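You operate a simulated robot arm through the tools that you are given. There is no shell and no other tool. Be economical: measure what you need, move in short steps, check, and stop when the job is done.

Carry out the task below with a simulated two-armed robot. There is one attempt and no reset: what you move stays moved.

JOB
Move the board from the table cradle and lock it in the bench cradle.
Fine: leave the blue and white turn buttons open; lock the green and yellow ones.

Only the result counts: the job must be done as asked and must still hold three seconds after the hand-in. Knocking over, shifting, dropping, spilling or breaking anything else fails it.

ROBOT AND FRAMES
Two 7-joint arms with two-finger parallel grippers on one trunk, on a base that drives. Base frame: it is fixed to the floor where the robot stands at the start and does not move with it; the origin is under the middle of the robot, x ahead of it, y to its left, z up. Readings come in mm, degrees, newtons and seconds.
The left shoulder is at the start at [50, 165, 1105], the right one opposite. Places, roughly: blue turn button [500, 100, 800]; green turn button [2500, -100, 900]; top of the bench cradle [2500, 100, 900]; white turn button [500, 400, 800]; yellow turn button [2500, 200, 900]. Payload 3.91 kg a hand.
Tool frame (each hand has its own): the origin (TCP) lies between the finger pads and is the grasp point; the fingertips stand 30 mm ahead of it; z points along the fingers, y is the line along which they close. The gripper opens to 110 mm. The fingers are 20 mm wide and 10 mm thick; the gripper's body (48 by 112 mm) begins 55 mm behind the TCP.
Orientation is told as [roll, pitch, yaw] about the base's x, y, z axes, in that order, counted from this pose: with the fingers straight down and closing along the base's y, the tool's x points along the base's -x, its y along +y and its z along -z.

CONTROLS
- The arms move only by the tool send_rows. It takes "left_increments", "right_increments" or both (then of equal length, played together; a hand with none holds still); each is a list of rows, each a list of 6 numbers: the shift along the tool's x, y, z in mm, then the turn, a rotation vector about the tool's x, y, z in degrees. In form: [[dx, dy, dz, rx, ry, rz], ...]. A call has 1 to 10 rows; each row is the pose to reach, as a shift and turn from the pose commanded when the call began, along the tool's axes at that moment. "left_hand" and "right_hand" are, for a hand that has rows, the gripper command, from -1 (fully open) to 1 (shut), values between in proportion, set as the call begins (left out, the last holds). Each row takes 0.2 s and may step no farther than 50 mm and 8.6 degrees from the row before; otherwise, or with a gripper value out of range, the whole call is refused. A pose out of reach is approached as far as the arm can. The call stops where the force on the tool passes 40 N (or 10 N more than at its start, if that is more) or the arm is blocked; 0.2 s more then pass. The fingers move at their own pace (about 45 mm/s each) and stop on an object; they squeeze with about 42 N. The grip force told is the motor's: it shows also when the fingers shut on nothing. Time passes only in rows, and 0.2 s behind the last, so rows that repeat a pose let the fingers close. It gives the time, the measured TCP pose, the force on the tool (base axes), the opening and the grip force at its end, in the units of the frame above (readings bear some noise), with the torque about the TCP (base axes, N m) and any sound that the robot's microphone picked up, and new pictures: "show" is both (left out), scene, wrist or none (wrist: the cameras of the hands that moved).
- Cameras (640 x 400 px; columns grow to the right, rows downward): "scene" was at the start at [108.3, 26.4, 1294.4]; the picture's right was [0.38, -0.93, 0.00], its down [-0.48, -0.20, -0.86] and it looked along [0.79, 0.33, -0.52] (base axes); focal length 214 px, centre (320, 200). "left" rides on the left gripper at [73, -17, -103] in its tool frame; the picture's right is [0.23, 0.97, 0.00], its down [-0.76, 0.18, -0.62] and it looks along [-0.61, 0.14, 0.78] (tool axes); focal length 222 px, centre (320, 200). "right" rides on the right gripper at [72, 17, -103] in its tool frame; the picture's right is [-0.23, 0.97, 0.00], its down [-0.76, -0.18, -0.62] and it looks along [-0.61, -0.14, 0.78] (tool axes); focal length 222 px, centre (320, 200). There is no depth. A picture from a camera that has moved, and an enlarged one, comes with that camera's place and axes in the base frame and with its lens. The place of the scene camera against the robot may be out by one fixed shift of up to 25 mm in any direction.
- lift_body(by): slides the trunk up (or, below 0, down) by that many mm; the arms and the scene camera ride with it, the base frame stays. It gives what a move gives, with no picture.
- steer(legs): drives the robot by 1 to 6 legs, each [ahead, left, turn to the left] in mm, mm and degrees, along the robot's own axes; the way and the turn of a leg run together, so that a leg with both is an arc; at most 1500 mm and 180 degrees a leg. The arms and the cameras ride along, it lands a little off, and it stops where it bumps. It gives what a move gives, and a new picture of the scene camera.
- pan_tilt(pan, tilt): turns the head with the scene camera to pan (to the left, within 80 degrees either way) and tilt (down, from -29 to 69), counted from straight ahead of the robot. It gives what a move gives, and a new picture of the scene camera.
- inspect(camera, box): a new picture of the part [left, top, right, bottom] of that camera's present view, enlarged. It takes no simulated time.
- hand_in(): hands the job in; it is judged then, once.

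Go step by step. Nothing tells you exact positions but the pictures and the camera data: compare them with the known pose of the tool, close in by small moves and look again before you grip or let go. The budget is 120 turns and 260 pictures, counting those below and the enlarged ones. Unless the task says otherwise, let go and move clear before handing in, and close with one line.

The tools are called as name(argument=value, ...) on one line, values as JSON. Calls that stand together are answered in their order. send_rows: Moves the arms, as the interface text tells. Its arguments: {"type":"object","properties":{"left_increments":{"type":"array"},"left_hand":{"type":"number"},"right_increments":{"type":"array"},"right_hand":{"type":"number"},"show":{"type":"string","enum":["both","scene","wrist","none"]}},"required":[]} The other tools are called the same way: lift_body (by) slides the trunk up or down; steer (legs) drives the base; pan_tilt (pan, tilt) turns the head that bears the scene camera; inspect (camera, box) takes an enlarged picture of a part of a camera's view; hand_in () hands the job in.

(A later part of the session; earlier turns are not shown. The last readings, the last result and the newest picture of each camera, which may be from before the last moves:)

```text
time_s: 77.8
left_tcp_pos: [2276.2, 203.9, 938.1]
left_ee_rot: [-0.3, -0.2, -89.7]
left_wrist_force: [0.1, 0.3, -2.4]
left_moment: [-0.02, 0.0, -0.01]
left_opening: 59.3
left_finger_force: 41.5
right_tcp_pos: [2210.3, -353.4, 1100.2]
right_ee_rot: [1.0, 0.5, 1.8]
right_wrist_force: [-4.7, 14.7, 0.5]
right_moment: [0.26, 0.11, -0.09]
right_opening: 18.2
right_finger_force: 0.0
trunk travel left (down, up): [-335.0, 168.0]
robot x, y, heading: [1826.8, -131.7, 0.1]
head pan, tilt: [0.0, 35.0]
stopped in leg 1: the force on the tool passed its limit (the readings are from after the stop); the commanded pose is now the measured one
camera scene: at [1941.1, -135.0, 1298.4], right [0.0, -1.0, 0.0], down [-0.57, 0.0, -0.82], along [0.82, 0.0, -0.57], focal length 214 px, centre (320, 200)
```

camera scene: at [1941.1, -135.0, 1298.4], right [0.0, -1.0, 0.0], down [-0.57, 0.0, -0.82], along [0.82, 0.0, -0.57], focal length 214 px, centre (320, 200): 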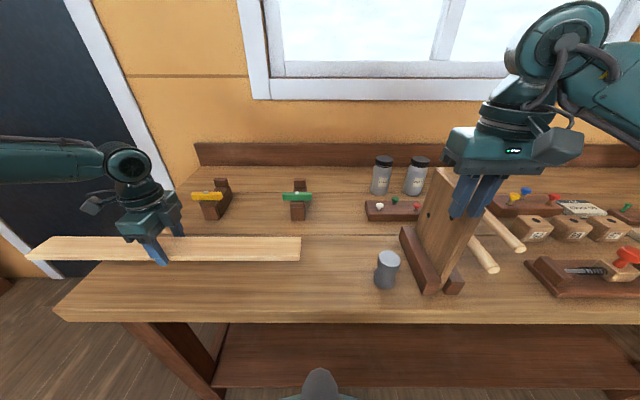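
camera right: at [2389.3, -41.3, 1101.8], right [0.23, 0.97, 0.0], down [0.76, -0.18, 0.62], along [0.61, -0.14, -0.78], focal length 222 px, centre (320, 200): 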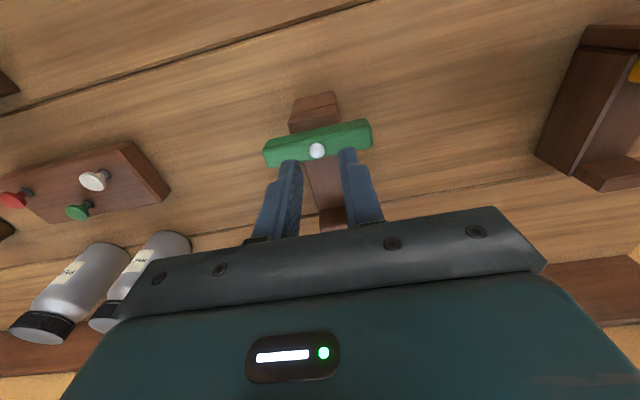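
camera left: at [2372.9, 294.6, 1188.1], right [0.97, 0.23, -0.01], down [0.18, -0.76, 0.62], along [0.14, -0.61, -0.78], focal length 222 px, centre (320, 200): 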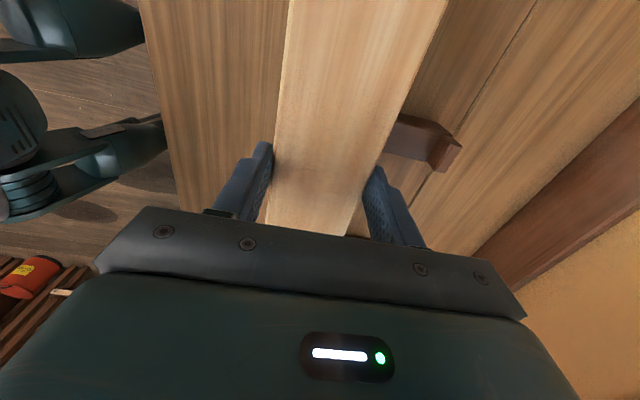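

The right fingertips touched the upright plank. I'll back away at once and check it hasn't moved.

steer(legs=[[0, 60, 0]])

inspect(camera="scene", box=[340, 140, 640, 320])

```text
time_s: 78.7
left_tcp_pos: [2276.7, 261.3, 939.2]
left_ee_rot: [-0.5, -0.2, -89.8]
left_wrist_force: [0.2, -0.5, -2.5]
left_moment: [-0.01, -0.01, -0.03]
left_opening: 59.2
left_finger_force: 42.0
right_tcp_pos: [2211.8, -298.8, 1099.8]
right_ee_rot: [1.0, 0.5, 1.4]
right_wrist_force: [1.4, -0.6, 0.2]
right_moment: [0.0, 0.01, 0.01]
right_opening: 25.9
right_finger_force: 0.1
trunk travel left (down, up): [-335.0, 168.0]
robot x, y, heading: [1828.6, -70.4, 0.2]
head pan, tilt: [0.0, 35.0]
camera scene: at [1941.7, -78.7, 1298.3], right [0.0, -1.0, 0.0], down [-0.57, 0.0, -0.82], along [0.82, 0.0, -0.57], focal length 214 px, centre (320, 200)
```

scene: 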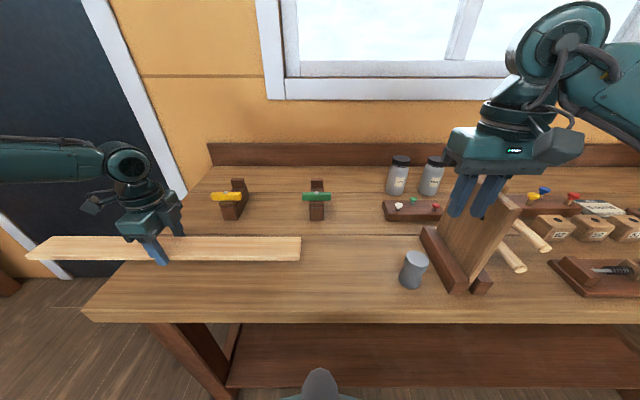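

```text
2.13 times, centred on (490, 230) of scene
camera zoom: at [1941.7, -78.7, 1298.3], right [0.0, -1.0, 0.0], down [-0.57, 0.0, -0.82], along [0.82, 0.0, -0.57], focal length 458 px, centre (-43, 136)
```

zoom: 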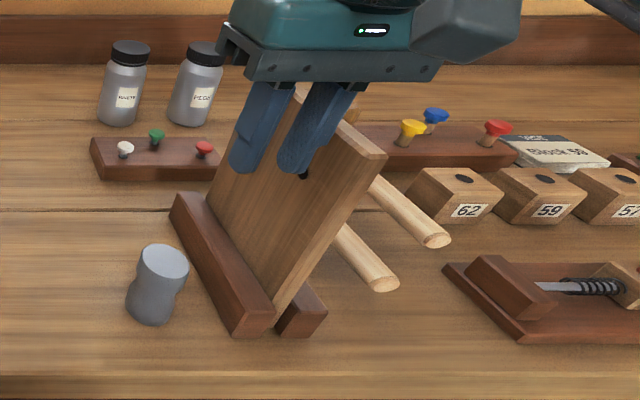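

The plank fixture appears unmoved. I'll pull the right hand back and in, and shift the board over the bench a bit before lowering it.

send_rows(left_increments=[[-20, 0, 0, 0, 0, 0], [-40, 0, 0, 0, 0, 0], [-60, 0, 0, 0, 0, 0], [-70, 5, 0, 0, 0, 0], [-70, 5, 15, 0, 0, 0], [-70, 5, 30, 0, 0, 0], [-70, 5, 30, 0, 0, 0]], right_increments=[[0, 0, -30, 0, 0, 0], [20, 15, -60, 0, 0, 0], [40, 35, -80, 0, 0, 0], [60, 55, -80, 0, 0, 0], [70, 80, -80, 0, 0, 0], [75, 100, -80, 0, 0, 0], [80, 110, -80, 0, 0, 0]], show="both")

inspect(camera="scene", box=[0, 180, 340, 340])

```text
time_s: 80.3
left_tcp_pos: [2281.4, 190.4, 909.7]
left_ee_rot: [-0.4, 0.0, -89.7]
left_wrist_force: [0.4, -0.1, -2.4]
left_moment: [0.04, 0.02, 0.03]
left_opening: 59.2
left_finger_force: 42.5
right_tcp_pos: [2129.4, -192.4, 1182.4]
right_ee_rot: [1.1, 0.6, 1.3]
right_wrist_force: [-0.9, -0.8, 0.6]
right_moment: [-0.05, -0.01, -0.03]
right_opening: 26.1
right_finger_force: 0.1
trunk travel left (down, up): [-335.0, 168.0]
robot x, y, heading: [1828.7, -72.2, 0.2]
head pan, tilt: [0.0, 35.0]
camera scene: at [1941.7, -79.5, 1298.3], right [0.0, -1.0, 0.0], down [-0.57, 0.0, -0.82], along [0.82, 0.0, -0.57], focal length 214 px, centre (320, 200)
camera right: at [2058.9, -179.3, 1287.3], right [0.2, 0.98, 0.02], down [0.77, -0.17, 0.61], along [0.6, -0.11, -0.79], focal length 222 px, centre (320, 200)
camera left: at [2265.3, 263.4, 1013.0], right [0.97, 0.23, -0.01], down [0.18, -0.76, 0.62], along [0.14, -0.61, -0.78], focal length 222 px, centre (320, 200)
```

scene: 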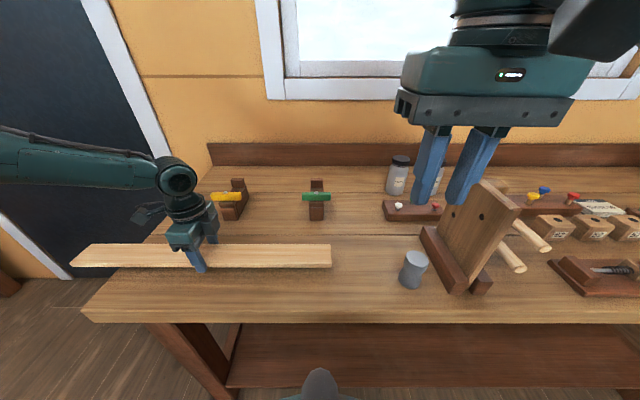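
right: 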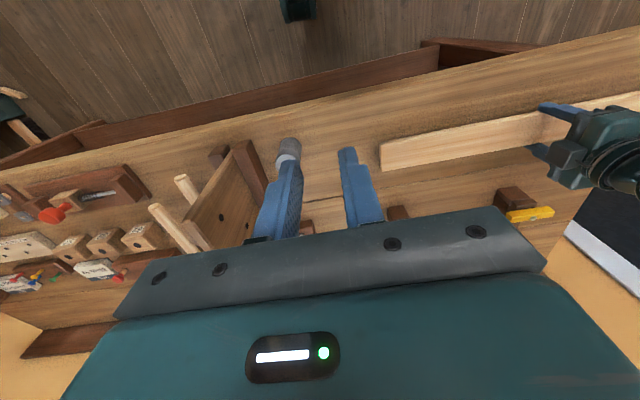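
left: 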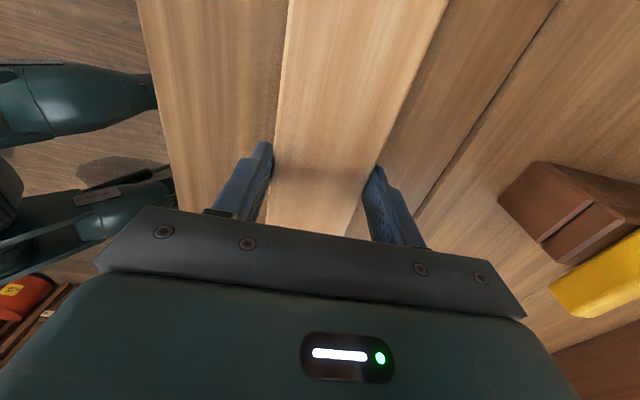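

```text
1.88 times, centred on (170, 260) of scene
camera zoom: at [1941.7, -79.5, 1298.3], right [0.0, -1.0, 0.0], down [-0.57, 0.0, -0.82], along [0.82, 0.0, -0.57], focal length 404 px, centre (602, 87)
```

zoom: 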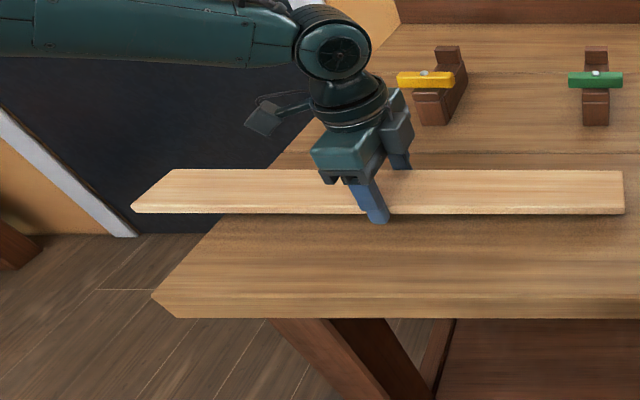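

The fingertips extend only slightly below the board. I'll descend in small steps until contact.

send_rows(left_increments=[[0, 0, 5, 0, 0, 0], [0, 0, 10, 0, 0, 0], [0, 0, 15, 0, 0, 0], [0, 0, 20, 0, 0, 0], [0, 0, 24, 0, 0, 0], [0, 0, 24, 0, 0, 0]], show="none")

inspect(camera="scene", box=[60, 200, 360, 320])

```text
time_s: 81.7
left_tcp_pos: [2282.6, 190.6, 890.0]
left_ee_rot: [0.1, 0.2, -89.8]
left_wrist_force: [-2.7, 10.6, 39.3]
left_moment: [0.21, 1.42, -0.41]
left_opening: 59.5
left_finger_force: 42.2
right_tcp_pos: [2127.7, -193.3, 1184.4]
right_ee_rot: [1.1, 0.4, 1.5]
right_wrist_force: [-0.2, -0.5, 0.7]
right_moment: [-0.01, -0.01, 0.0]
right_opening: 25.9
right_finger_force: 0.1
trunk travel left (down, up): [-335.0, 168.0]
robot x, y, heading: [1825.9, -70.6, 0.3]
head pan, tilt: [0.0, 35.0]
```

```text
2.13 times, centred on (210, 260) of scene
camera zoom: at [1938.6, -80.2, 1299.3], right [0.0, -1.0, 0.0], down [-0.57, 0.0, -0.82], along [0.82, 0.0, -0.57], focal length 458 px, centre (555, 72)
```

zoom: 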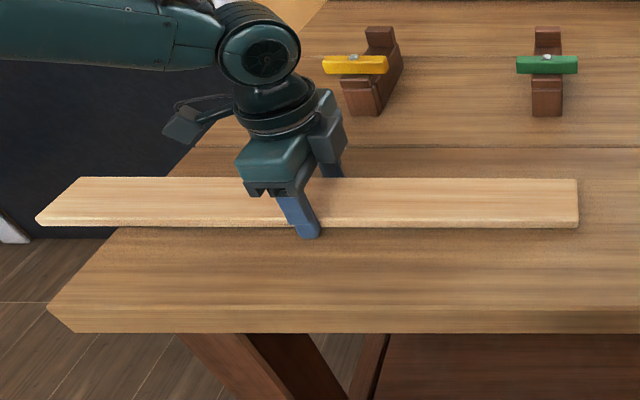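

Tip contact is at z≈860. I'll ease up 2 mm, open, and lift away.

send_rows(left_increments=[[0, 0, -1.5, 0, 0, 0], [0, 0, -1.5, 0, 0, 0], [0, 0, -1.5, 0, 0, 0], [0, 0, -1.5, 0, 0, 0], [0, 0, -1.5, 0, 0, 0]], left_hand=-1, show="wrist")

inspect(camera="scene", box=[60, 200, 360, 320])

```text
time_s: 82.9
left_tcp_pos: [2286.1, 189.2, 890.2]
left_ee_rot: [0.3, -0.1, -89.8]
left_wrist_force: [23.5, -1.3, 27.6]
left_moment: [0.21, 0.72, -0.13]
left_opening: 97.9
left_finger_force: 0.1
right_tcp_pos: [2129.9, -194.9, 1182.0]
right_ee_rot: [1.2, 0.6, 1.5]
right_wrist_force: [0.8, 0.6, 0.0]
right_moment: [0.03, 0.0, 0.01]
right_opening: 25.8
right_finger_force: 0.0
trunk travel left (down, up): [-335.0, 168.0]
robot x, y, heading: [1831.9, -72.2, 0.2]
head pan, tilt: [0.0, 35.0]
camera left: at [2268.0, 262.2, 993.0], right [0.97, 0.23, 0.0], down [0.18, -0.76, 0.63], along [0.15, -0.61, -0.78], focal length 222 px, centre (320, 200)
```

left: 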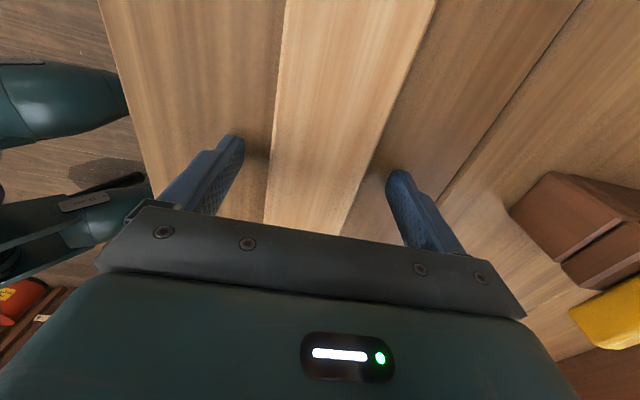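

```text
2.13 times, centred on (210, 260) of scene
camera zoom: at [1942.0, -81.1, 1298.3], right [0.0, -1.0, 0.0], down [-0.57, 0.0, -0.82], along [0.82, 0.0, -0.57], focal length 458 px, centre (555, 72)
```

zoom: 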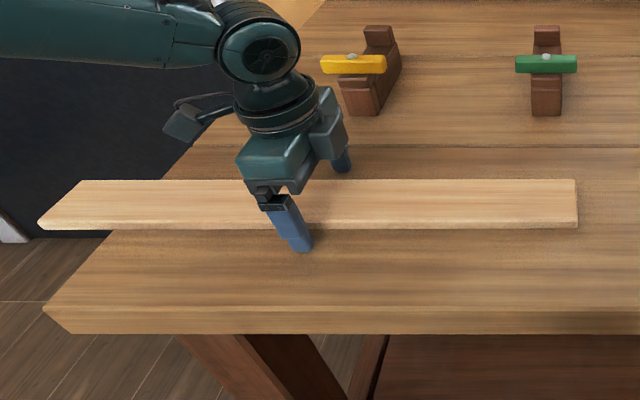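

The board lies flat on the bench. I'll lift the left hand clear and move it to the left, out of the way.

send_rows(left_increments=[[0, 0, -20, 0, 0, 0], [0, 0, -65, 0, 0, 0], [0, 0, -110, 0, 0, 0], [0, 0, -155, 0, 0, 0], [35, -15, -180, 0, 0, 0], [75, -35, -200, 0, 0, 0], [115, -55, -200, 0, 0, 0], [155, -75, -200, 0, 0, 0], [195, -95, -200, 0, 0, 0], [230, -115, -200, 0, 0, 0]], show="none")

inspect(camera="scene", box=[60, 180, 360, 340])

```text
time_s: 85.1
left_tcp_pos: [2168.0, 417.8, 1087.1]
left_ee_rot: [-0.3, 0.0, -89.9]
left_wrist_force: [0.7, 0.3, -0.6]
left_moment: [-0.01, 0.0, 0.03]
left_opening: 110.1
left_finger_force: 0.0
right_tcp_pos: [2129.9, -192.2, 1183.1]
right_ee_rot: [1.1, 0.5, 1.4]
right_wrist_force: [0.2, 0.5, 0.2]
right_moment: [-0.01, -0.01, 0.02]
right_opening: 25.7
right_finger_force: 0.0
trunk travel left (down, up): [-335.0, 168.0]
robot x, y, heading: [1828.8, -71.7, -0.1]
head pan, tilt: [0.0, 35.0]
```

```text
2.13 times, centred on (210, 260) of scene
camera zoom: at [1941.4, -79.2, 1298.4], right [0.0, -1.0, 0.0], down [-0.57, 0.0, -0.82], along [0.82, 0.0, -0.57], focal length 458 px, centre (555, 72)
```

zoom: 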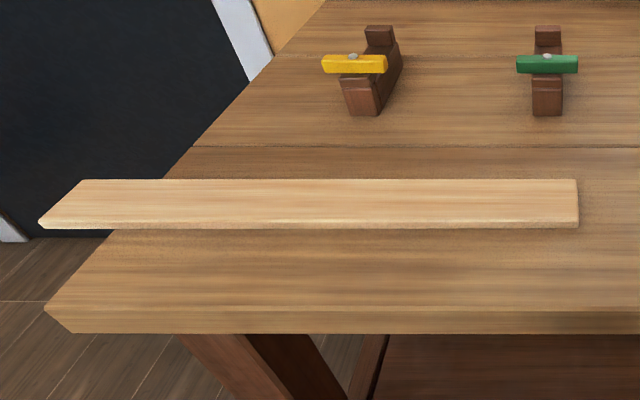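

The board's centre is near (2284, 189). I'll drive left so it sits in front of the right arm, and level the right hand.

steer(legs=[[0, 262, 0]])

send_rows(right_increments=[[0, 0, 0, 1.1, -0.5, 1.4], [-30, 30, 0, 1.1, -0.5, 1.4], [-60, 60, 0, 1.1, -0.5, 1.4], [-60, 60, 0, 1.1, -0.5, 1.4]], show="none")

```text
time_s: 87.0
left_tcp_pos: [2168.8, 682.1, 1086.4]
left_ee_rot: [-0.4, 0.0, -90.0]
left_wrist_force: [-0.9, 0.1, 0.5]
left_moment: [-0.03, 0.0, 0.03]
left_opening: 110.1
left_finger_force: 0.0
right_tcp_pos: [2129.3, 71.7, 1184.0]
right_ee_rot: [1.1, 0.5, 1.3]
right_wrist_force: [0.9, 0.1, -0.3]
right_moment: [0.02, -0.02, -0.01]
right_opening: 25.7
right_finger_force: 0.1
trunk travel left (down, up): [-335.0, 168.0]
robot x, y, heading: [1830.9, 191.1, -0.1]
head pan, tilt: [0.0, 35.0]
camera scene: at [1941.3, 185.6, 1298.4], right [0.0, -1.0, 0.0], down [-0.57, 0.0, -0.82], along [0.82, 0.0, -0.57], focal length 214 px, centre (320, 200)
```

scene: 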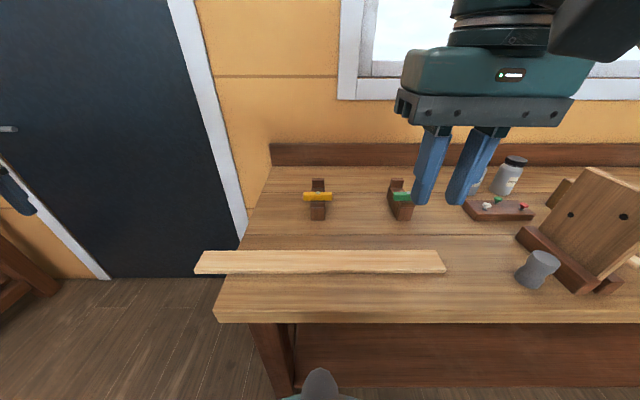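

```text
time_s: 88.0
left_tcp_pos: [2167.8, 681.7, 1086.6]
left_ee_rot: [-0.4, 0.0, -89.9]
left_wrist_force: [0.4, -0.5, -0.2]
left_moment: [-0.01, 0.01, 0.01]
left_opening: 110.0
left_finger_force: 0.1
right_tcp_pos: [2188.6, 134.1, 1183.3]
right_ee_rot: [0.1, 0.0, -0.2]
right_wrist_force: [0.1, 0.0, 0.0]
right_moment: [-0.03, 0.0, 0.01]
right_opening: 26.0
right_finger_force: 0.1
trunk travel left (down, up): [-335.0, 168.0]
robot x, y, heading: [1826.2, 195.3, 0.1]
head pan, tilt: [0.0, 35.0]
```

Now I'll turn the right hand to yaw -90 over the board's centre, opening the gripper.

send_rows(right_increments=[[-10, 6, 13, 0, 0, 8.5], [-20, 12, 26, 0, 0, 17], [-30, 18, 39, 0, 0, 25.5], [-40, 24, 52, 0, 0, 34], [-50, 30, 65, 0, 0, 42.5], [-60, 36, 78, 0, 0, 51], [-70, 42, 91, 0, 0, 59.5], [-80, 48, 104, 0, 0, 68], [-90, 53, 118, 0, 0, 76.5], [-95, 55, 133, 0, 0, 85]], right_hand=-1, show="none")

send_rows(right_increments=[[0, 0, 25, 0, 0, 4.8], [0, 0, 50, 0, 0, 4.8], [0, 0, 75, 0, 0, 4.8], [0, 0, 75, 0, 0, 4.8]], show="both")

```text
time_s: 90.2
left_tcp_pos: [2169.2, 681.7, 1086.3]
left_ee_rot: [-0.3, 0.1, -89.9]
left_wrist_force: [-0.1, 0.0, -0.4]
left_moment: [0.0, 0.0, -0.01]
left_opening: 110.2
left_finger_force: 0.0
right_tcp_pos: [2282.8, 188.1, 1051.8]
right_ee_rot: [-0.1, 0.0, -85.3]
right_wrist_force: [-0.2, -0.3, -0.3]
right_moment: [-0.02, 0.01, 0.03]
right_opening: 110.0
right_finger_force: 0.0
trunk travel left (down, up): [-335.0, 168.0]
robot x, y, heading: [1827.9, 189.6, -0.1]
head pan, tilt: [0.0, 35.0]
```

```text
time_s: 91.2
left_tcp_pos: [2168.4, 682.9, 1088.1]
left_ee_rot: [-0.5, 0.0, -89.9]
left_wrist_force: [0.4, 1.1, -0.4]
left_moment: [-0.01, 0.02, -0.01]
left_opening: 110.0
left_finger_force: 0.1
right_tcp_pos: [2281.8, 186.2, 977.0]
right_ee_rot: [0.0, 0.0, -89.9]
right_wrist_force: [-0.1, -1.0, -0.8]
right_moment: [0.0, -0.01, -0.01]
right_opening: 109.9
right_finger_force: 0.1
trunk travel left (down, up): [-335.0, 168.0]
robot x, y, heading: [1826.1, 192.2, -0.1]
head pan, tilt: [0.0, 35.0]
camera scene: at [1941.3, 185.0, 1298.4], right [0.0, -1.0, 0.0], down [-0.57, 0.0, -0.82], along [0.82, 0.0, -0.57], focal length 214 px, centre (320, 200)
camera right: at [2300.6, 259.9, 1079.3], right [0.97, -0.23, 0.0], down [-0.18, -0.76, 0.62], along [-0.14, -0.61, -0.78], focal length 222 px, centre (320, 200)
```

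scene: 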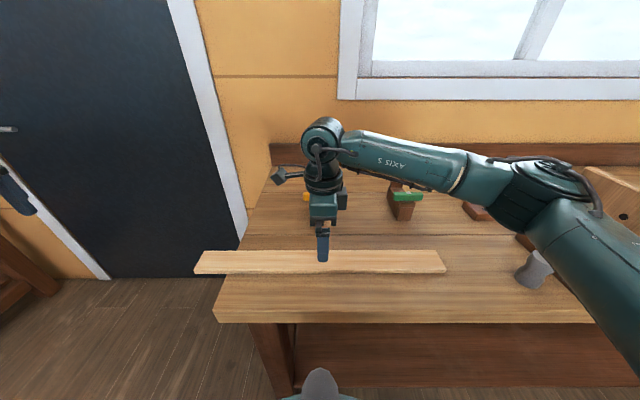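
right: 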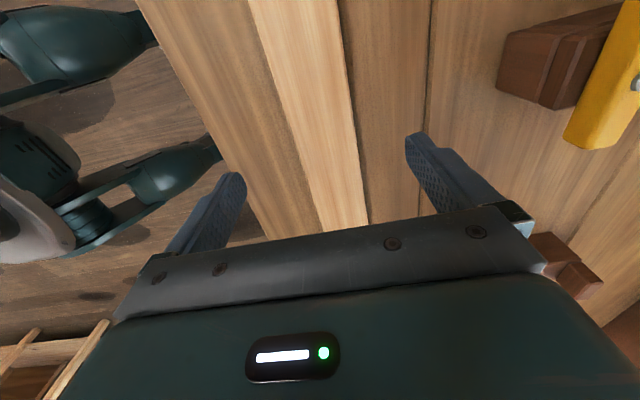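

The hand is aligned over the board. I'll descend around it to just above the bench and close.

send_rows(right_increments=[[3, 2, 40, 0, 0, 0], [3, 2, 70, 0, 0, 0], [3, 2, 83, 0, 0, 0], [3, 2, 83, 0, 0, 0]], show="wrist")

inspect(camera="scene", box=[180, 180, 460, 320])

```text
time_s: 92.2
left_tcp_pos: [2168.5, 681.9, 1088.1]
left_ee_rot: [-0.4, 0.0, -89.9]
left_wrist_force: [-0.6, 0.3, -0.3]
left_moment: [0.02, -0.02, 0.01]
left_opening: 109.9
left_finger_force: 0.0
right_tcp_pos: [2285.1, 191.3, 891.4]
right_ee_rot: [0.0, 0.0, -89.9]
right_wrist_force: [-0.3, 0.1, 0.1]
right_moment: [-0.02, 0.0, -0.04]
right_opening: 109.9
right_finger_force: 0.0
trunk travel left (down, up): [-335.0, 168.0]
robot x, y, heading: [1825.8, 191.5, 0.1]
head pan, tilt: [0.0, 35.0]
camera right: at [2302.8, 263.3, 994.9], right [0.97, -0.23, 0.0], down [-0.18, -0.76, 0.62], along [-0.14, -0.61, -0.78], focal length 222 px, centre (320, 200)
```

right: 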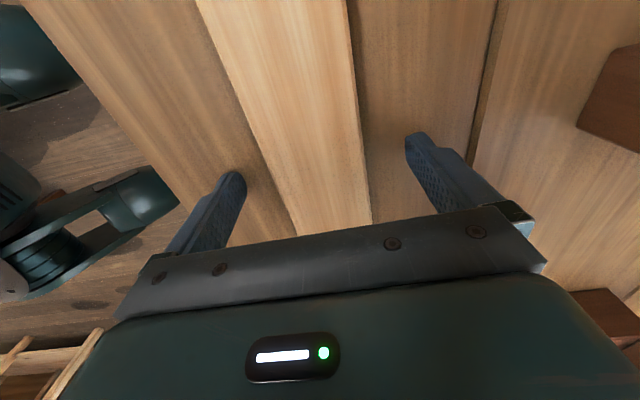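

```text
2.29 times, centred on (320, 250) of scene
camera zoom: at [1941.3, 185.0, 1298.4], right [0.0, -1.0, 0.0], down [-0.57, 0.0, -0.82], along [0.82, 0.0, -0.57], focal length 490 px, centre (320, 86)
```

zoom: 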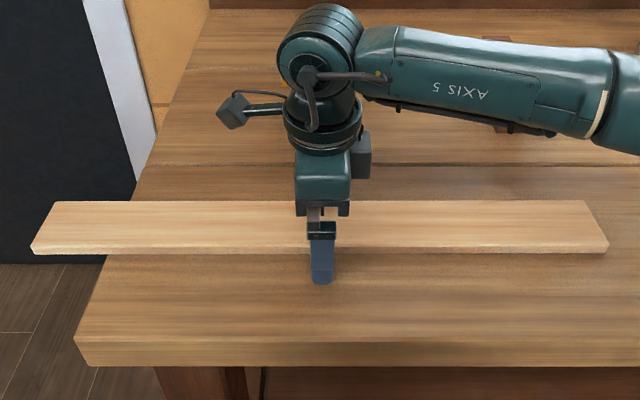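

The hand is centred on the board. Closing and lifting a little.

send_rows(right_increments=[[0, 0, 0, 0, 0, 0], [0, 0, 0, 0, 0, 0], [0, 0, 0, 0, 0, 0], [0, 0, 0, 0, 0, 0], [0, 0, -5, 0, 0, 0], [0, 0, -25, 0, 0, 0], [0, 0, -60, 0, 0, 0], [0, 0, -110, 0, 0, 0], [0, 0, -110, 0, 0, 0]], right_hand=1, show="both")

inspect(camera="scene", box=[180, 160, 460, 300])

```text
time_s: 94.2
left_tcp_pos: [2168.2, 682.5, 1088.2]
left_ee_rot: [-0.3, 0.0, -90.0]
left_wrist_force: [0.1, -0.3, 1.2]
left_moment: [0.03, -0.01, 0.0]
left_opening: 110.2
left_finger_force: 0.1
right_tcp_pos: [2284.4, 191.8, 1003.4]
right_ee_rot: [-0.2, 0.1, -89.9]
right_wrist_force: [1.0, -0.1, -1.7]
right_moment: [0.0, -0.02, 0.01]
right_opening: 59.3
right_finger_force: 42.4
trunk travel left (down, up): [-335.0, 168.0]
robot x, y, heading: [1826.2, 192.9, 0.0]
head pan, tilt: [0.0, 35.0]
camera scene: at [1941.6, 184.9, 1298.3], right [0.0, -1.0, 0.0], down [-0.57, 0.0, -0.82], along [0.82, 0.0, -0.57], focal length 214 px, centre (320, 200)
camera right: at [2303.1, 264.4, 1106.7], right [0.97, -0.23, 0.0], down [-0.18, -0.76, 0.62], along [-0.14, -0.61, -0.78], focal length 222 px, centre (320, 200)
```

scene: 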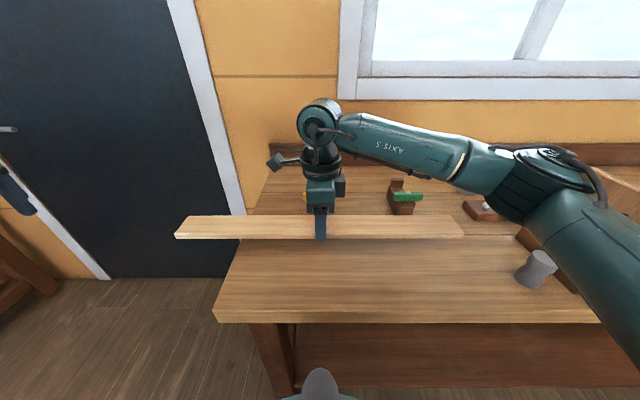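
right: 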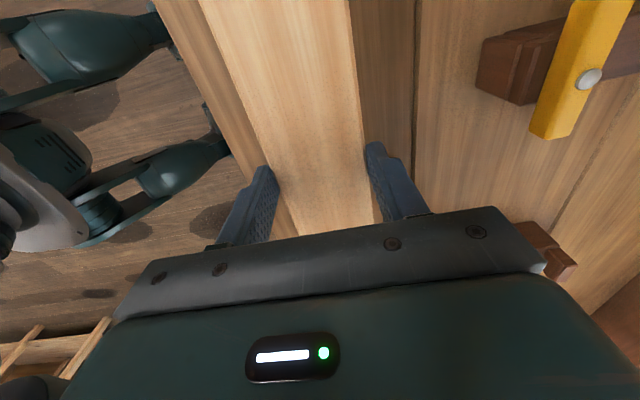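

```text
2.29 times, centred on (320, 230) of scene
camera zoom: at [1941.6, 184.9, 1298.3], right [0.0, -1.0, 0.0], down [-0.57, 0.0, -0.82], along [0.82, 0.0, -0.57], focal length 490 px, centre (320, 131)
```

zoom: 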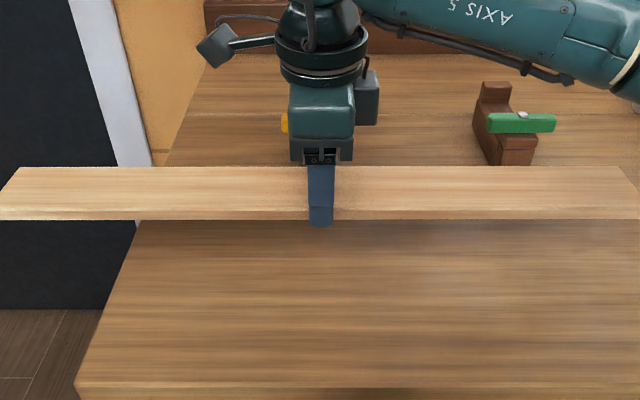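

I have the board centred in the right hand, with its underside about level with the fingertips. I'll drive up to the bench and bring it over the cradle.

steer(legs=[[76, 0, 0]])

send_rows(right_increments=[[0, 0, -20, 0, 0, 0], [-30, 20, -20, 0, 0, 0], [-60, 45, -20, 0, 0, 0], [-85, 75, -20, 0, 0, 0], [-105, 105, -20, 0, 0, 0], [-118, 130, -20, 0, 0, 0], [-122, 140, -20, 0, 0, 0], [-122, 140, -20, 0, 0, 0]], show="both")

inspect(camera="scene", box=[230, 140, 510, 280])

```text
time_s: 95.3
left_tcp_pos: [2246.2, 681.1, 1087.5]
left_ee_rot: [-0.3, -0.1, -90.1]
left_wrist_force: [0.6, 0.6, 0.2]
left_moment: [0.02, -0.01, 0.01]
left_opening: 110.0
left_finger_force: 0.0
right_tcp_pos: [2362.7, 191.3, 1003.7]
right_ee_rot: [-0.1, -0.1, -90.0]
right_wrist_force: [0.4, -0.8, -2.6]
right_moment: [0.01, 0.01, 0.01]
right_opening: 59.4
right_finger_force: 42.2
trunk travel left (down, up): [-335.0, 168.0]
robot x, y, heading: [1903.8, 194.0, 0.2]
head pan, tilt: [0.0, 35.0]
camera scene: at [2019.1, 184.9, 1298.2], right [0.0, -1.0, 0.0], down [-0.57, 0.0, -0.82], along [0.82, 0.0, -0.57], focal length 214 px, centre (320, 200)
```

scene: 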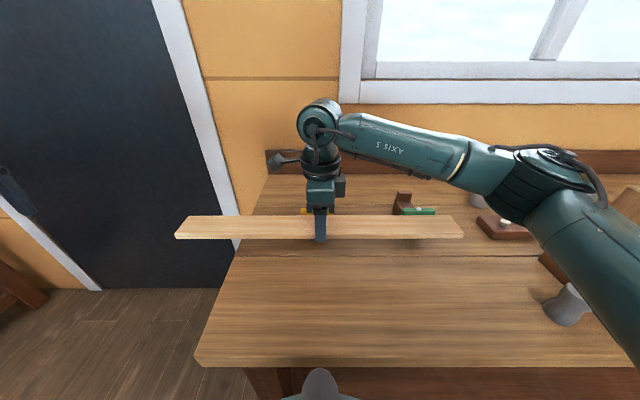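

```text
time_s: 97.1
left_tcp_pos: [2245.1, 682.6, 1086.8]
left_ee_rot: [-0.4, 0.0, -90.1]
left_wrist_force: [0.6, -0.2, 0.0]
left_moment: [0.0, 0.0, -0.03]
left_opening: 110.0
left_finger_force: 0.1
right_tcp_pos: [2502.8, 69.6, 1023.2]
right_ee_rot: [0.0, -0.1, -89.8]
right_wrist_force: [0.4, -0.4, -2.2]
right_moment: [0.03, 0.01, 0.01]
right_opening: 59.4
right_finger_force: 42.0
trunk travel left (down, up): [-335.0, 168.0]
robot x, y, heading: [1905.6, 193.8, -0.1]
head pan, tilt: [0.0, 35.0]
camera scene: at [2018.3, 184.9, 1298.3], right [0.0, -1.0, 0.0], down [-0.57, 0.0, -0.82], along [0.82, 0.0, -0.57], focal length 214 px, centre (320, 200)
camera right: at [2520.3, 142.5, 1126.0], right [0.97, -0.23, 0.0], down [-0.18, -0.76, 0.62], along [-0.14, -0.61, -0.78], focal length 222 px, centre (320, 200)
```

scene: 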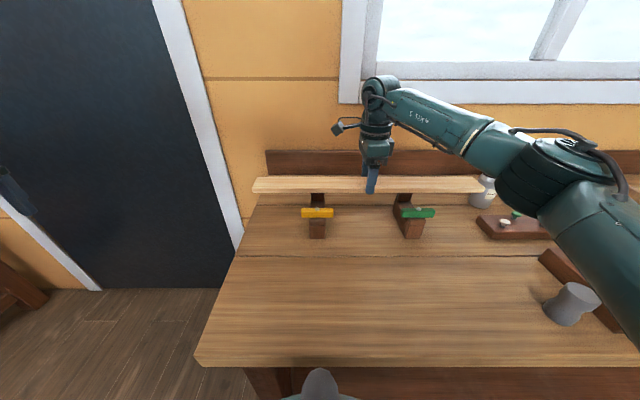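
right: 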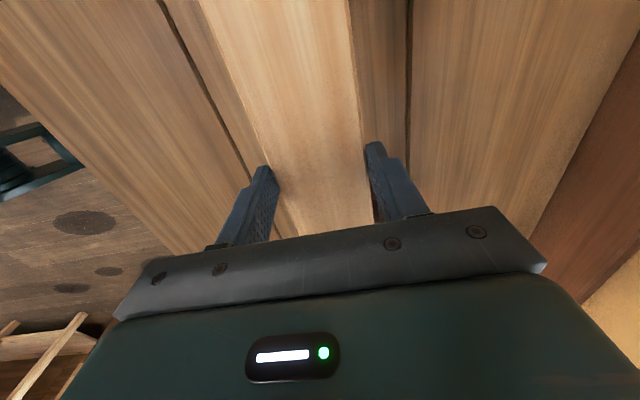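

```text
2.29 times, centred on (370, 210) of scene
camera zoom: at [2018.3, 184.9, 1298.3], right [0.0, -1.0, 0.0], down [-0.57, 0.0, -0.82], along [0.82, 0.0, -0.57], focal length 490 px, centre (206, 177)
```

zoom: 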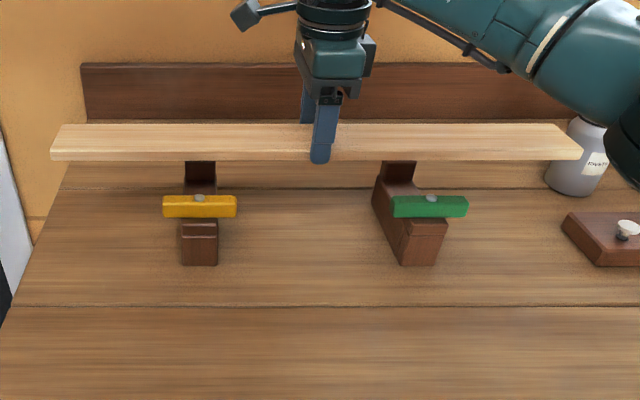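

The right arm reaches comfortably. I'll move to the target x≈2511 and lower partway to check the alignment.

send_rows(right_increments=[[-2, 4, 10, 0, 0, 0], [-2, 8, 25, 0, 0, 0], [-2, 8.5, 40, 0, 0, 0], [-2, 8.5, 40, 0, 0, 0]], show="wrist")

inspect(camera="scene", box=[290, 170, 450, 250])

```text
time_s: 98.1
left_tcp_pos: [2246.2, 682.7, 1086.5]
left_ee_rot: [-0.4, -0.1, -90.0]
left_wrist_force: [0.0, 0.6, 0.1]
left_moment: [-0.01, -0.02, -0.03]
left_opening: 110.2
left_finger_force: 0.1
right_tcp_pos: [2509.9, 67.2, 981.8]
right_ee_rot: [-0.2, -0.1, -89.9]
right_wrist_force: [0.6, 0.4, -2.3]
right_moment: [-0.01, -0.01, -0.02]
right_opening: 59.4
right_finger_force: 42.1
trunk travel left (down, up): [-335.0, 168.0]
robot x, y, heading: [1908.6, 192.3, -0.1]
head pan, tilt: [0.0, 35.0]
camera right: at [2528.1, 139.8, 1085.6], right [0.97, -0.23, 0.0], down [-0.18, -0.76, 0.62], along [-0.14, -0.61, -0.78], focal length 222 px, centre (320, 200)
```

right: 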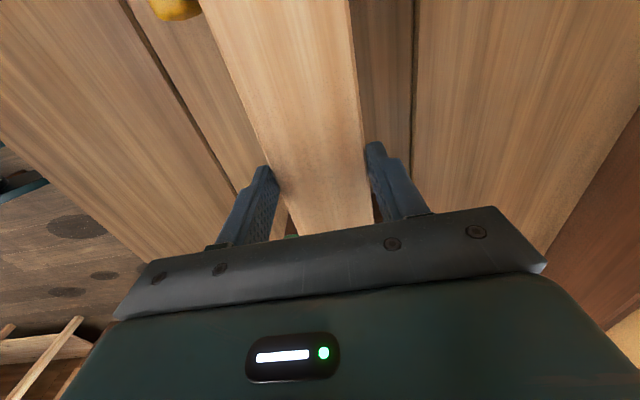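

```text
4.00 times, centred on (370, 210) of scene
camera zoom: at [2018.3, 184.9, 1298.3], right [0.0, -1.0, 0.0], down [-0.57, 0.0, -0.82], along [0.82, 0.0, -0.57], focal length 858 px, centre (120, 160)
```

zoom: 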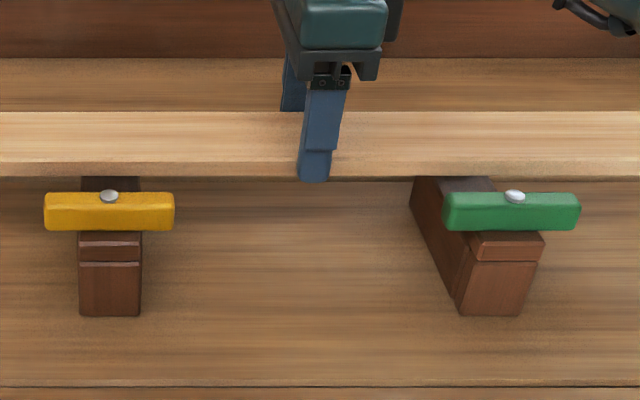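

By this view the board front edge is about 9 mm behind the buttons; at the table the gap was about 11 mm. I'll shift 1.5 mm back and lower to just below button height to compare again.

send_rows(right_increments=[[0, 1.5, 6, 0, 0, 0], [0, 1.5, 12, 0, 0, 0], [0, 1.5, 18, 0, 0, 0], [0, 1.5, 18, 0, 0, 0]], show="none")

inspect(camera="scene", box=[290, 170, 450, 250])

```text
time_s: 99.1
left_tcp_pos: [2246.2, 680.9, 1087.2]
left_ee_rot: [-0.3, 0.0, -90.0]
left_wrist_force: [0.1, 0.0, -0.3]
left_moment: [0.04, -0.03, 0.02]
left_opening: 110.2
left_finger_force: 0.1
right_tcp_pos: [2511.3, 67.9, 964.4]
right_ee_rot: [-0.1, 0.1, -89.9]
right_wrist_force: [-0.9, 0.0, -2.9]
right_moment: [-0.01, 0.0, 0.02]
right_opening: 59.5
right_finger_force: 42.4
trunk travel left (down, up): [-335.0, 168.0]
robot x, y, heading: [1907.4, 192.1, 0.0]
head pan, tilt: [0.0, 35.0]
```

```text
4.00 times, centred on (370, 210) of scene
camera zoom: at [2018.3, 184.9, 1298.3], right [0.0, -1.0, 0.0], down [-0.57, 0.0, -0.82], along [0.82, 0.0, -0.57], focal length 858 px, centre (120, 160)
```

zoom: 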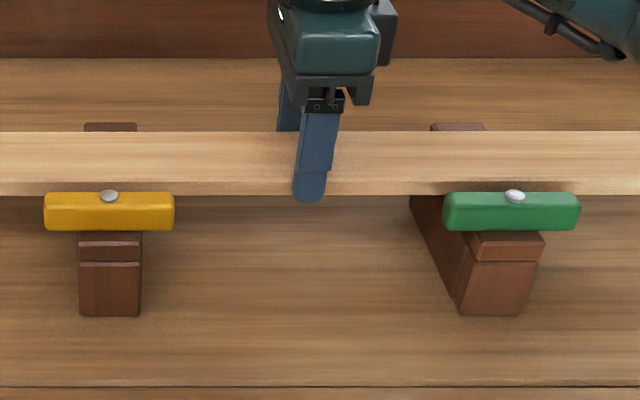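

The tall rear stops are already behind the board with no contact. I'll lower a few millimetres and watch the force to see whether it drops into the slot.

send_rows(right_increments=[[0, 0, 2, 0, 0, 0], [0, 0, 4, 0, 0, 0], [0, 0, 6, 0, 0, 0], [0, 0, 8, 0, 0, 0], [0, 0, 8, 0, 0, 0]], show="none")

inspect(camera="scene", box=[290, 170, 450, 250])

```text
time_s: 100.3
left_tcp_pos: [2245.5, 681.2, 1087.0]
left_ee_rot: [-0.3, 0.0, -90.0]
left_wrist_force: [0.5, 0.2, 0.8]
left_moment: [-0.02, 0.01, 0.05]
left_opening: 110.0
left_finger_force: 0.3
right_tcp_pos: [2512.3, 67.8, 956.9]
right_ee_rot: [0.0, 0.0, -89.9]
right_wrist_force: [1.1, -0.3, -3.0]
right_moment: [-0.03, -0.01, 0.0]
right_opening: 59.5
right_finger_force: 41.7
trunk travel left (down, up): [-335.0, 168.0]
robot x, y, heading: [1902.1, 191.7, 0.0]
head pan, tilt: [0.0, 35.0]
```

```text
4.00 times, centred on (370, 210) of scene
camera zoom: at [2018.4, 184.9, 1298.3], right [0.0, -1.0, 0.0], down [-0.57, 0.0, -0.82], along [0.82, 0.0, -0.57], focal length 858 px, centre (120, 160)
```

zoom: 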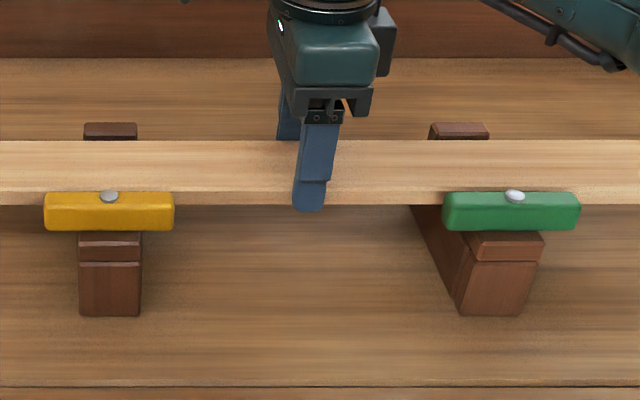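

No contact yet. Continuing down in small steps.

send_rows(right_increments=[[0, 0, 2, 0, 0, 0], [0, 0, 4, 0, 0, 0], [0, 0, 6, 0, 0, 0], [0, 0, 8, 0, 0, 0], [0, 0, 8, 0, 0, 0]], show="none")

inspect(camera="scene", box=[290, 170, 450, 250])

```text
time_s: 101.5
left_tcp_pos: [2245.2, 682.1, 1086.8]
left_ee_rot: [-0.3, 0.0, -90.0]
left_wrist_force: [-0.5, 0.1, -0.5]
left_moment: [-0.03, 0.01, -0.02]
left_opening: 109.8
left_finger_force: 0.1
right_tcp_pos: [2510.0, 67.0, 949.0]
right_ee_rot: [0.0, 0.0, -89.9]
right_wrist_force: [0.7, -0.7, -3.2]
right_moment: [-0.02, -0.01, -0.02]
right_opening: 59.5
right_finger_force: 42.1
trunk travel left (down, up): [-335.0, 168.0]
robot x, y, heading: [1903.5, 192.3, -0.1]
head pan, tilt: [0.0, 35.0]
```

```text
4.00 times, centred on (370, 210) of scene
camera zoom: at [2018.3, 184.9, 1298.3], right [0.0, -1.0, 0.0], down [-0.57, 0.0, -0.82], along [0.82, 0.0, -0.57], focal length 858 px, centre (120, 160)
```

zoom: 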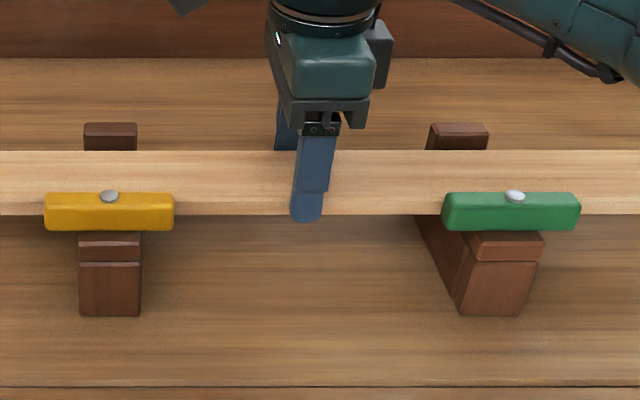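

Still free, with the rear stops rising behind the board. I'll continue down to seat it.

send_rows(right_increments=[[0, 0, 2, 0, 0, 0], [0, 0, 4, 0, 0, 0], [0, 0, 6, 0, 0, 0], [0, 0, 8, 0, 0, 0], [0, 0, 8, 0, 0, 0]], show="none")

inspect(camera="scene", box=[290, 170, 450, 250])

```text
time_s: 102.7
left_tcp_pos: [2246.1, 682.1, 1086.7]
left_ee_rot: [-0.5, 0.0, -90.0]
left_wrist_force: [-0.6, -0.3, -0.6]
left_moment: [0.03, -0.02, 0.02]
left_opening: 110.2
left_finger_force: 0.0
right_tcp_pos: [2511.6, 67.4, 941.2]
right_ee_rot: [0.0, 0.0, -89.9]
right_wrist_force: [-1.0, -0.1, 3.1]
right_moment: [-0.24, 0.15, -0.07]
right_opening: 59.1
right_finger_force: 42.1
trunk travel left (down, up): [-335.0, 168.0]
robot x, y, heading: [1903.1, 191.1, -0.0]
head pan, tilt: [0.0, 35.0]
```

```text
4.00 times, centred on (370, 210) of scene
camera zoom: at [2017.8, 185.2, 1298.5], right [0.0, -1.0, 0.0], down [-0.57, 0.0, -0.82], along [0.82, 0.0, -0.57], focal length 858 px, centre (120, 160)
```

zoom: 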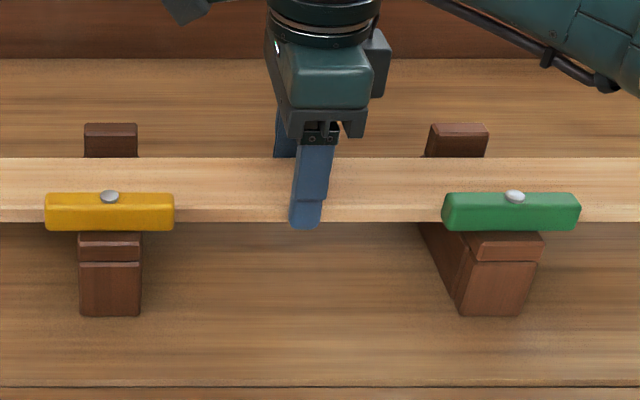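

The first contact force appears at 941, matching the expected seat height. I'll press a couple of millimetres to confirm.

send_rows(right_increments=[[0, 0, 1, 0, 0, 0], [0, 0, 2, 0, 0, 0], [0, 0, 2, 0, 0, 0]], show="wrist")

```text
time_s: 103.5
left_tcp_pos: [2245.1, 682.4, 1086.8]
left_ee_rot: [-0.4, 0.0, -90.0]
left_wrist_force: [0.4, 0.4, 0.3]
left_moment: [0.0, 0.01, 0.01]
left_opening: 110.1
left_finger_force: 0.1
right_tcp_pos: [2510.9, 68.3, 942.6]
right_ee_rot: [0.3, -0.1, -89.8]
right_wrist_force: [5.3, 1.6, 18.8]
right_moment: [-0.26, 0.47, 0.18]
right_opening: 59.5
right_finger_force: 42.1
trunk travel left (down, up): [-335.0, 168.0]
robot x, y, heading: [1905.7, 187.5, 0.1]
head pan, tilt: [0.0, 35.0]
camera right: at [2528.9, 140.5, 1045.4], right [0.97, -0.23, 0.0], down [-0.18, -0.76, 0.62], along [-0.14, -0.61, -0.78], focal length 222 px, centre (320, 200)
```

right: 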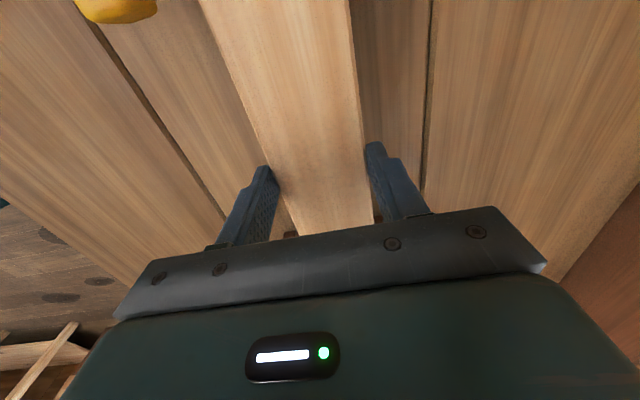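

Firm contact with the board top below the button undersides, so it is seated. I'll release and lift away.

send_rows(right_increments=[[0, 0, -1.5, 0, 0, 0], [0, 0, -1.5, 0, 0, 0], [0, 0, -1.5, 0, 0, 0], [0, 0, -1.5, 0, 0, 0], [0, 0, -20, 0, 0, 0], [0, 0, -60, 0, 0, 0], [0, 0, -100, 0, 0, 0], [0, 0, -120, 0, 0, 0], [0, 0, -120, 0, 0, 0]], right_hand=-0.6, show="wrist")

inspect(camera="scene", box=[230, 160, 510, 260])

```text
time_s: 105.5
left_tcp_pos: [2245.6, 681.9, 1087.7]
left_ee_rot: [-0.3, 0.0, -89.9]
left_wrist_force: [0.4, 0.1, 0.0]
left_moment: [-0.01, 0.0, -0.01]
left_opening: 110.0
left_finger_force: 0.0
right_tcp_pos: [2511.1, 65.6, 1061.1]
right_ee_rot: [0.0, 0.0, -90.0]
right_wrist_force: [-0.4, 0.0, 0.0]
right_moment: [-0.02, -0.01, 0.01]
right_opening: 87.7
right_finger_force: 0.0
trunk travel left (down, up): [-335.0, 168.0]
robot x, y, heading: [1907.2, 191.2, 0.1]
head pan, tilt: [0.0, 35.0]
camera right: at [2529.3, 139.7, 1164.1], right [0.97, -0.23, 0.0], down [-0.18, -0.76, 0.62], along [-0.14, -0.61, -0.78], focal length 222 px, centre (320, 200)
```

right: 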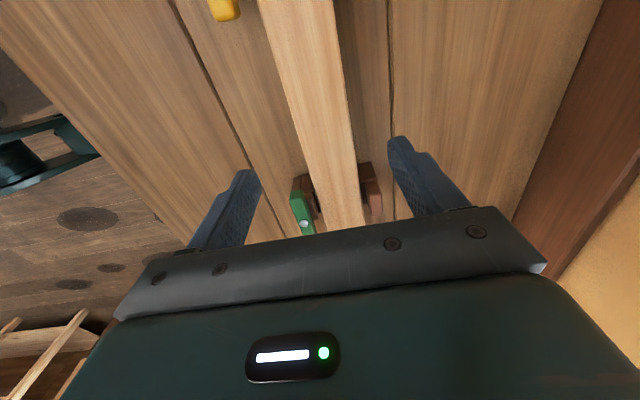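

```text
2.29 times, centred on (370, 210) of scene
camera zoom: at [2018.1, 184.9, 1298.3], right [0.0, -1.0, 0.0], down [-0.57, 0.0, -0.82], along [0.82, 0.0, -0.57], focal length 490 px, centre (206, 177)
```

zoom: 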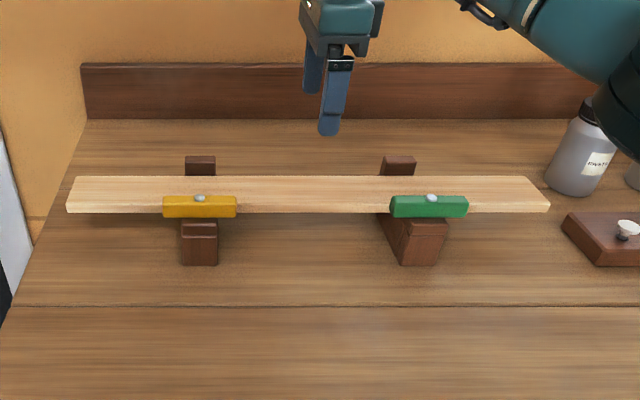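

The board is seated and centred on the cradle. Next is the green button: with the hand already at yaw -90 I'll move above it.

send_rows(right_increments=[[-40, -15, 0, 0, 0, 0], [-80, -30, 0, 0, 0, 0], [-115, -45, 0, 0, 0, 0], [-127, -49, 20, 0, 0, 0], [-127, -49, 51, 0, 0, 0], [-127, -49, 51, 0, 0, 0]], right_hand=-0.1, show="both")

```text
time_s: 106.9
left_tcp_pos: [2247.2, 682.3, 1086.9]
left_ee_rot: [-0.5, 0.0, -90.0]
left_wrist_force: [0.1, -0.8, -0.4]
left_moment: [-0.01, 0.03, 0.01]
left_opening: 109.9
left_finger_force: 0.1
right_tcp_pos: [2463.0, -61.6, 1008.1]
right_ee_rot: [0.1, 0.0, -90.0]
right_wrist_force: [-0.3, -0.1, 0.9]
right_moment: [0.0, 0.01, 0.01]
right_opening: 60.6
right_finger_force: 0.1
trunk travel left (down, up): [-335.0, 168.0]
robot x, y, heading: [1901.3, 190.4, 0.0]
head pan, tilt: [0.0, 35.0]
camera scene: at [2018.0, 185.0, 1298.4], right [0.0, -1.0, 0.0], down [-0.57, 0.0, -0.82], along [0.82, 0.0, -0.57], focal length 214 px, centre (320, 200)
camera right: at [2480.9, 11.7, 1111.1], right [0.97, -0.23, 0.0], down [-0.18, -0.76, 0.62], along [-0.14, -0.61, -0.78], focal length 222 px, centre (320, 200)
```

scene: 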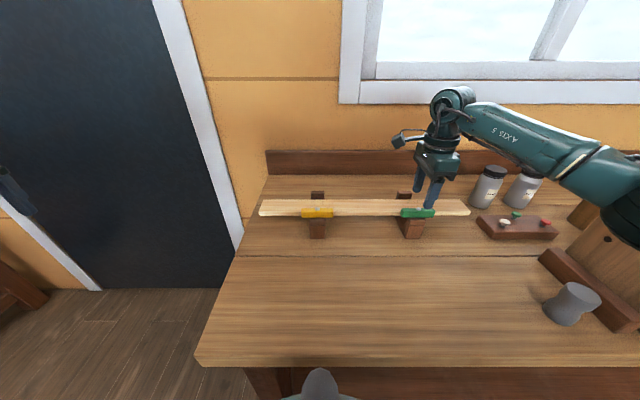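
right: 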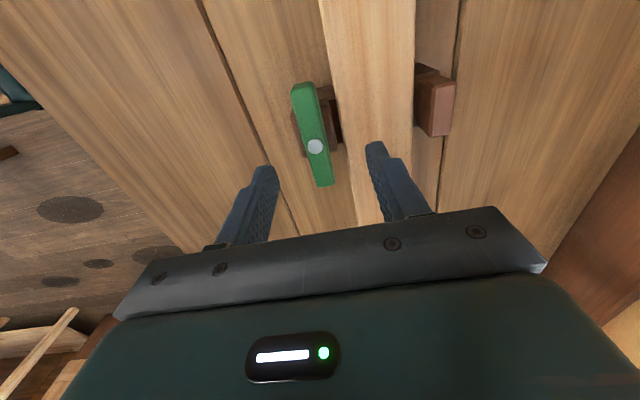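

The peg sits at about (2460, -62). I'll correct by 2 mm and descend next to the button.

send_rows(right_increments=[[0, -2, 20, 0, 0, 0], [0, -2, 38, 0, 0, 0], [0, -2, 38, 0, 0, 0]], show="wrist")

inspect(camera="scene", box=[380, 170, 460, 250])

```text
time_s: 107.7
left_tcp_pos: [2244.9, 681.3, 1086.7]
left_ee_rot: [-0.3, 0.0, -90.0]
left_wrist_force: [0.8, 0.0, 0.9]
left_moment: [0.04, -0.03, 0.01]
left_opening: 110.0
left_finger_force: 0.1
right_tcp_pos: [2463.2, -59.5, 968.8]
right_ee_rot: [0.0, 0.0, -89.9]
right_wrist_force: [-0.9, 0.7, -0.4]
right_moment: [0.01, -0.04, -0.02]
right_opening: 60.6
right_finger_force: 0.1
trunk travel left (down, up): [-335.0, 168.0]
robot x, y, heading: [1905.6, 194.2, -0.1]
head pan, tilt: [0.0, 35.0]
camera right: at [2480.8, 12.7, 1072.4], right [0.97, -0.23, 0.0], down [-0.18, -0.76, 0.62], along [-0.14, -0.61, -0.78], focal length 222 px, centre (320, 200)
```

right: 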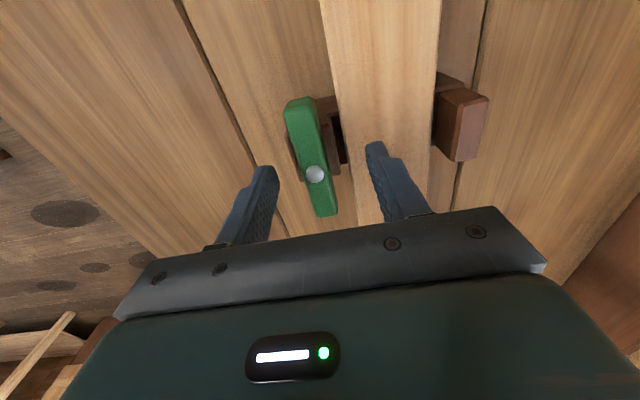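

```text
5.00 times, centred on (420, 210) of scene
camera zoom: at [2018.1, 184.9, 1298.4], right [0.0, -1.0, 0.0], down [-0.57, 0.0, -0.82], along [0.82, 0.0, -0.57], focal length 1072 px, centre (-180, 150)
```

zoom: 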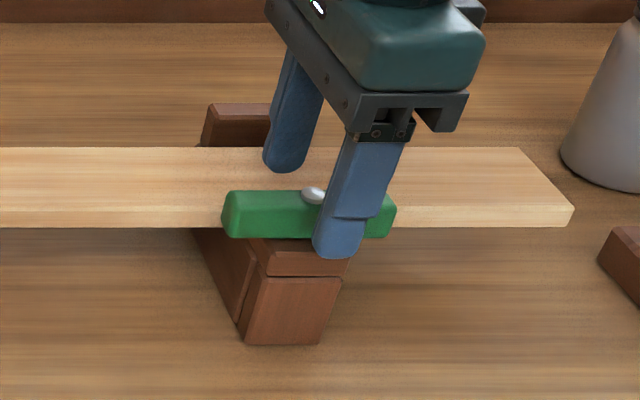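

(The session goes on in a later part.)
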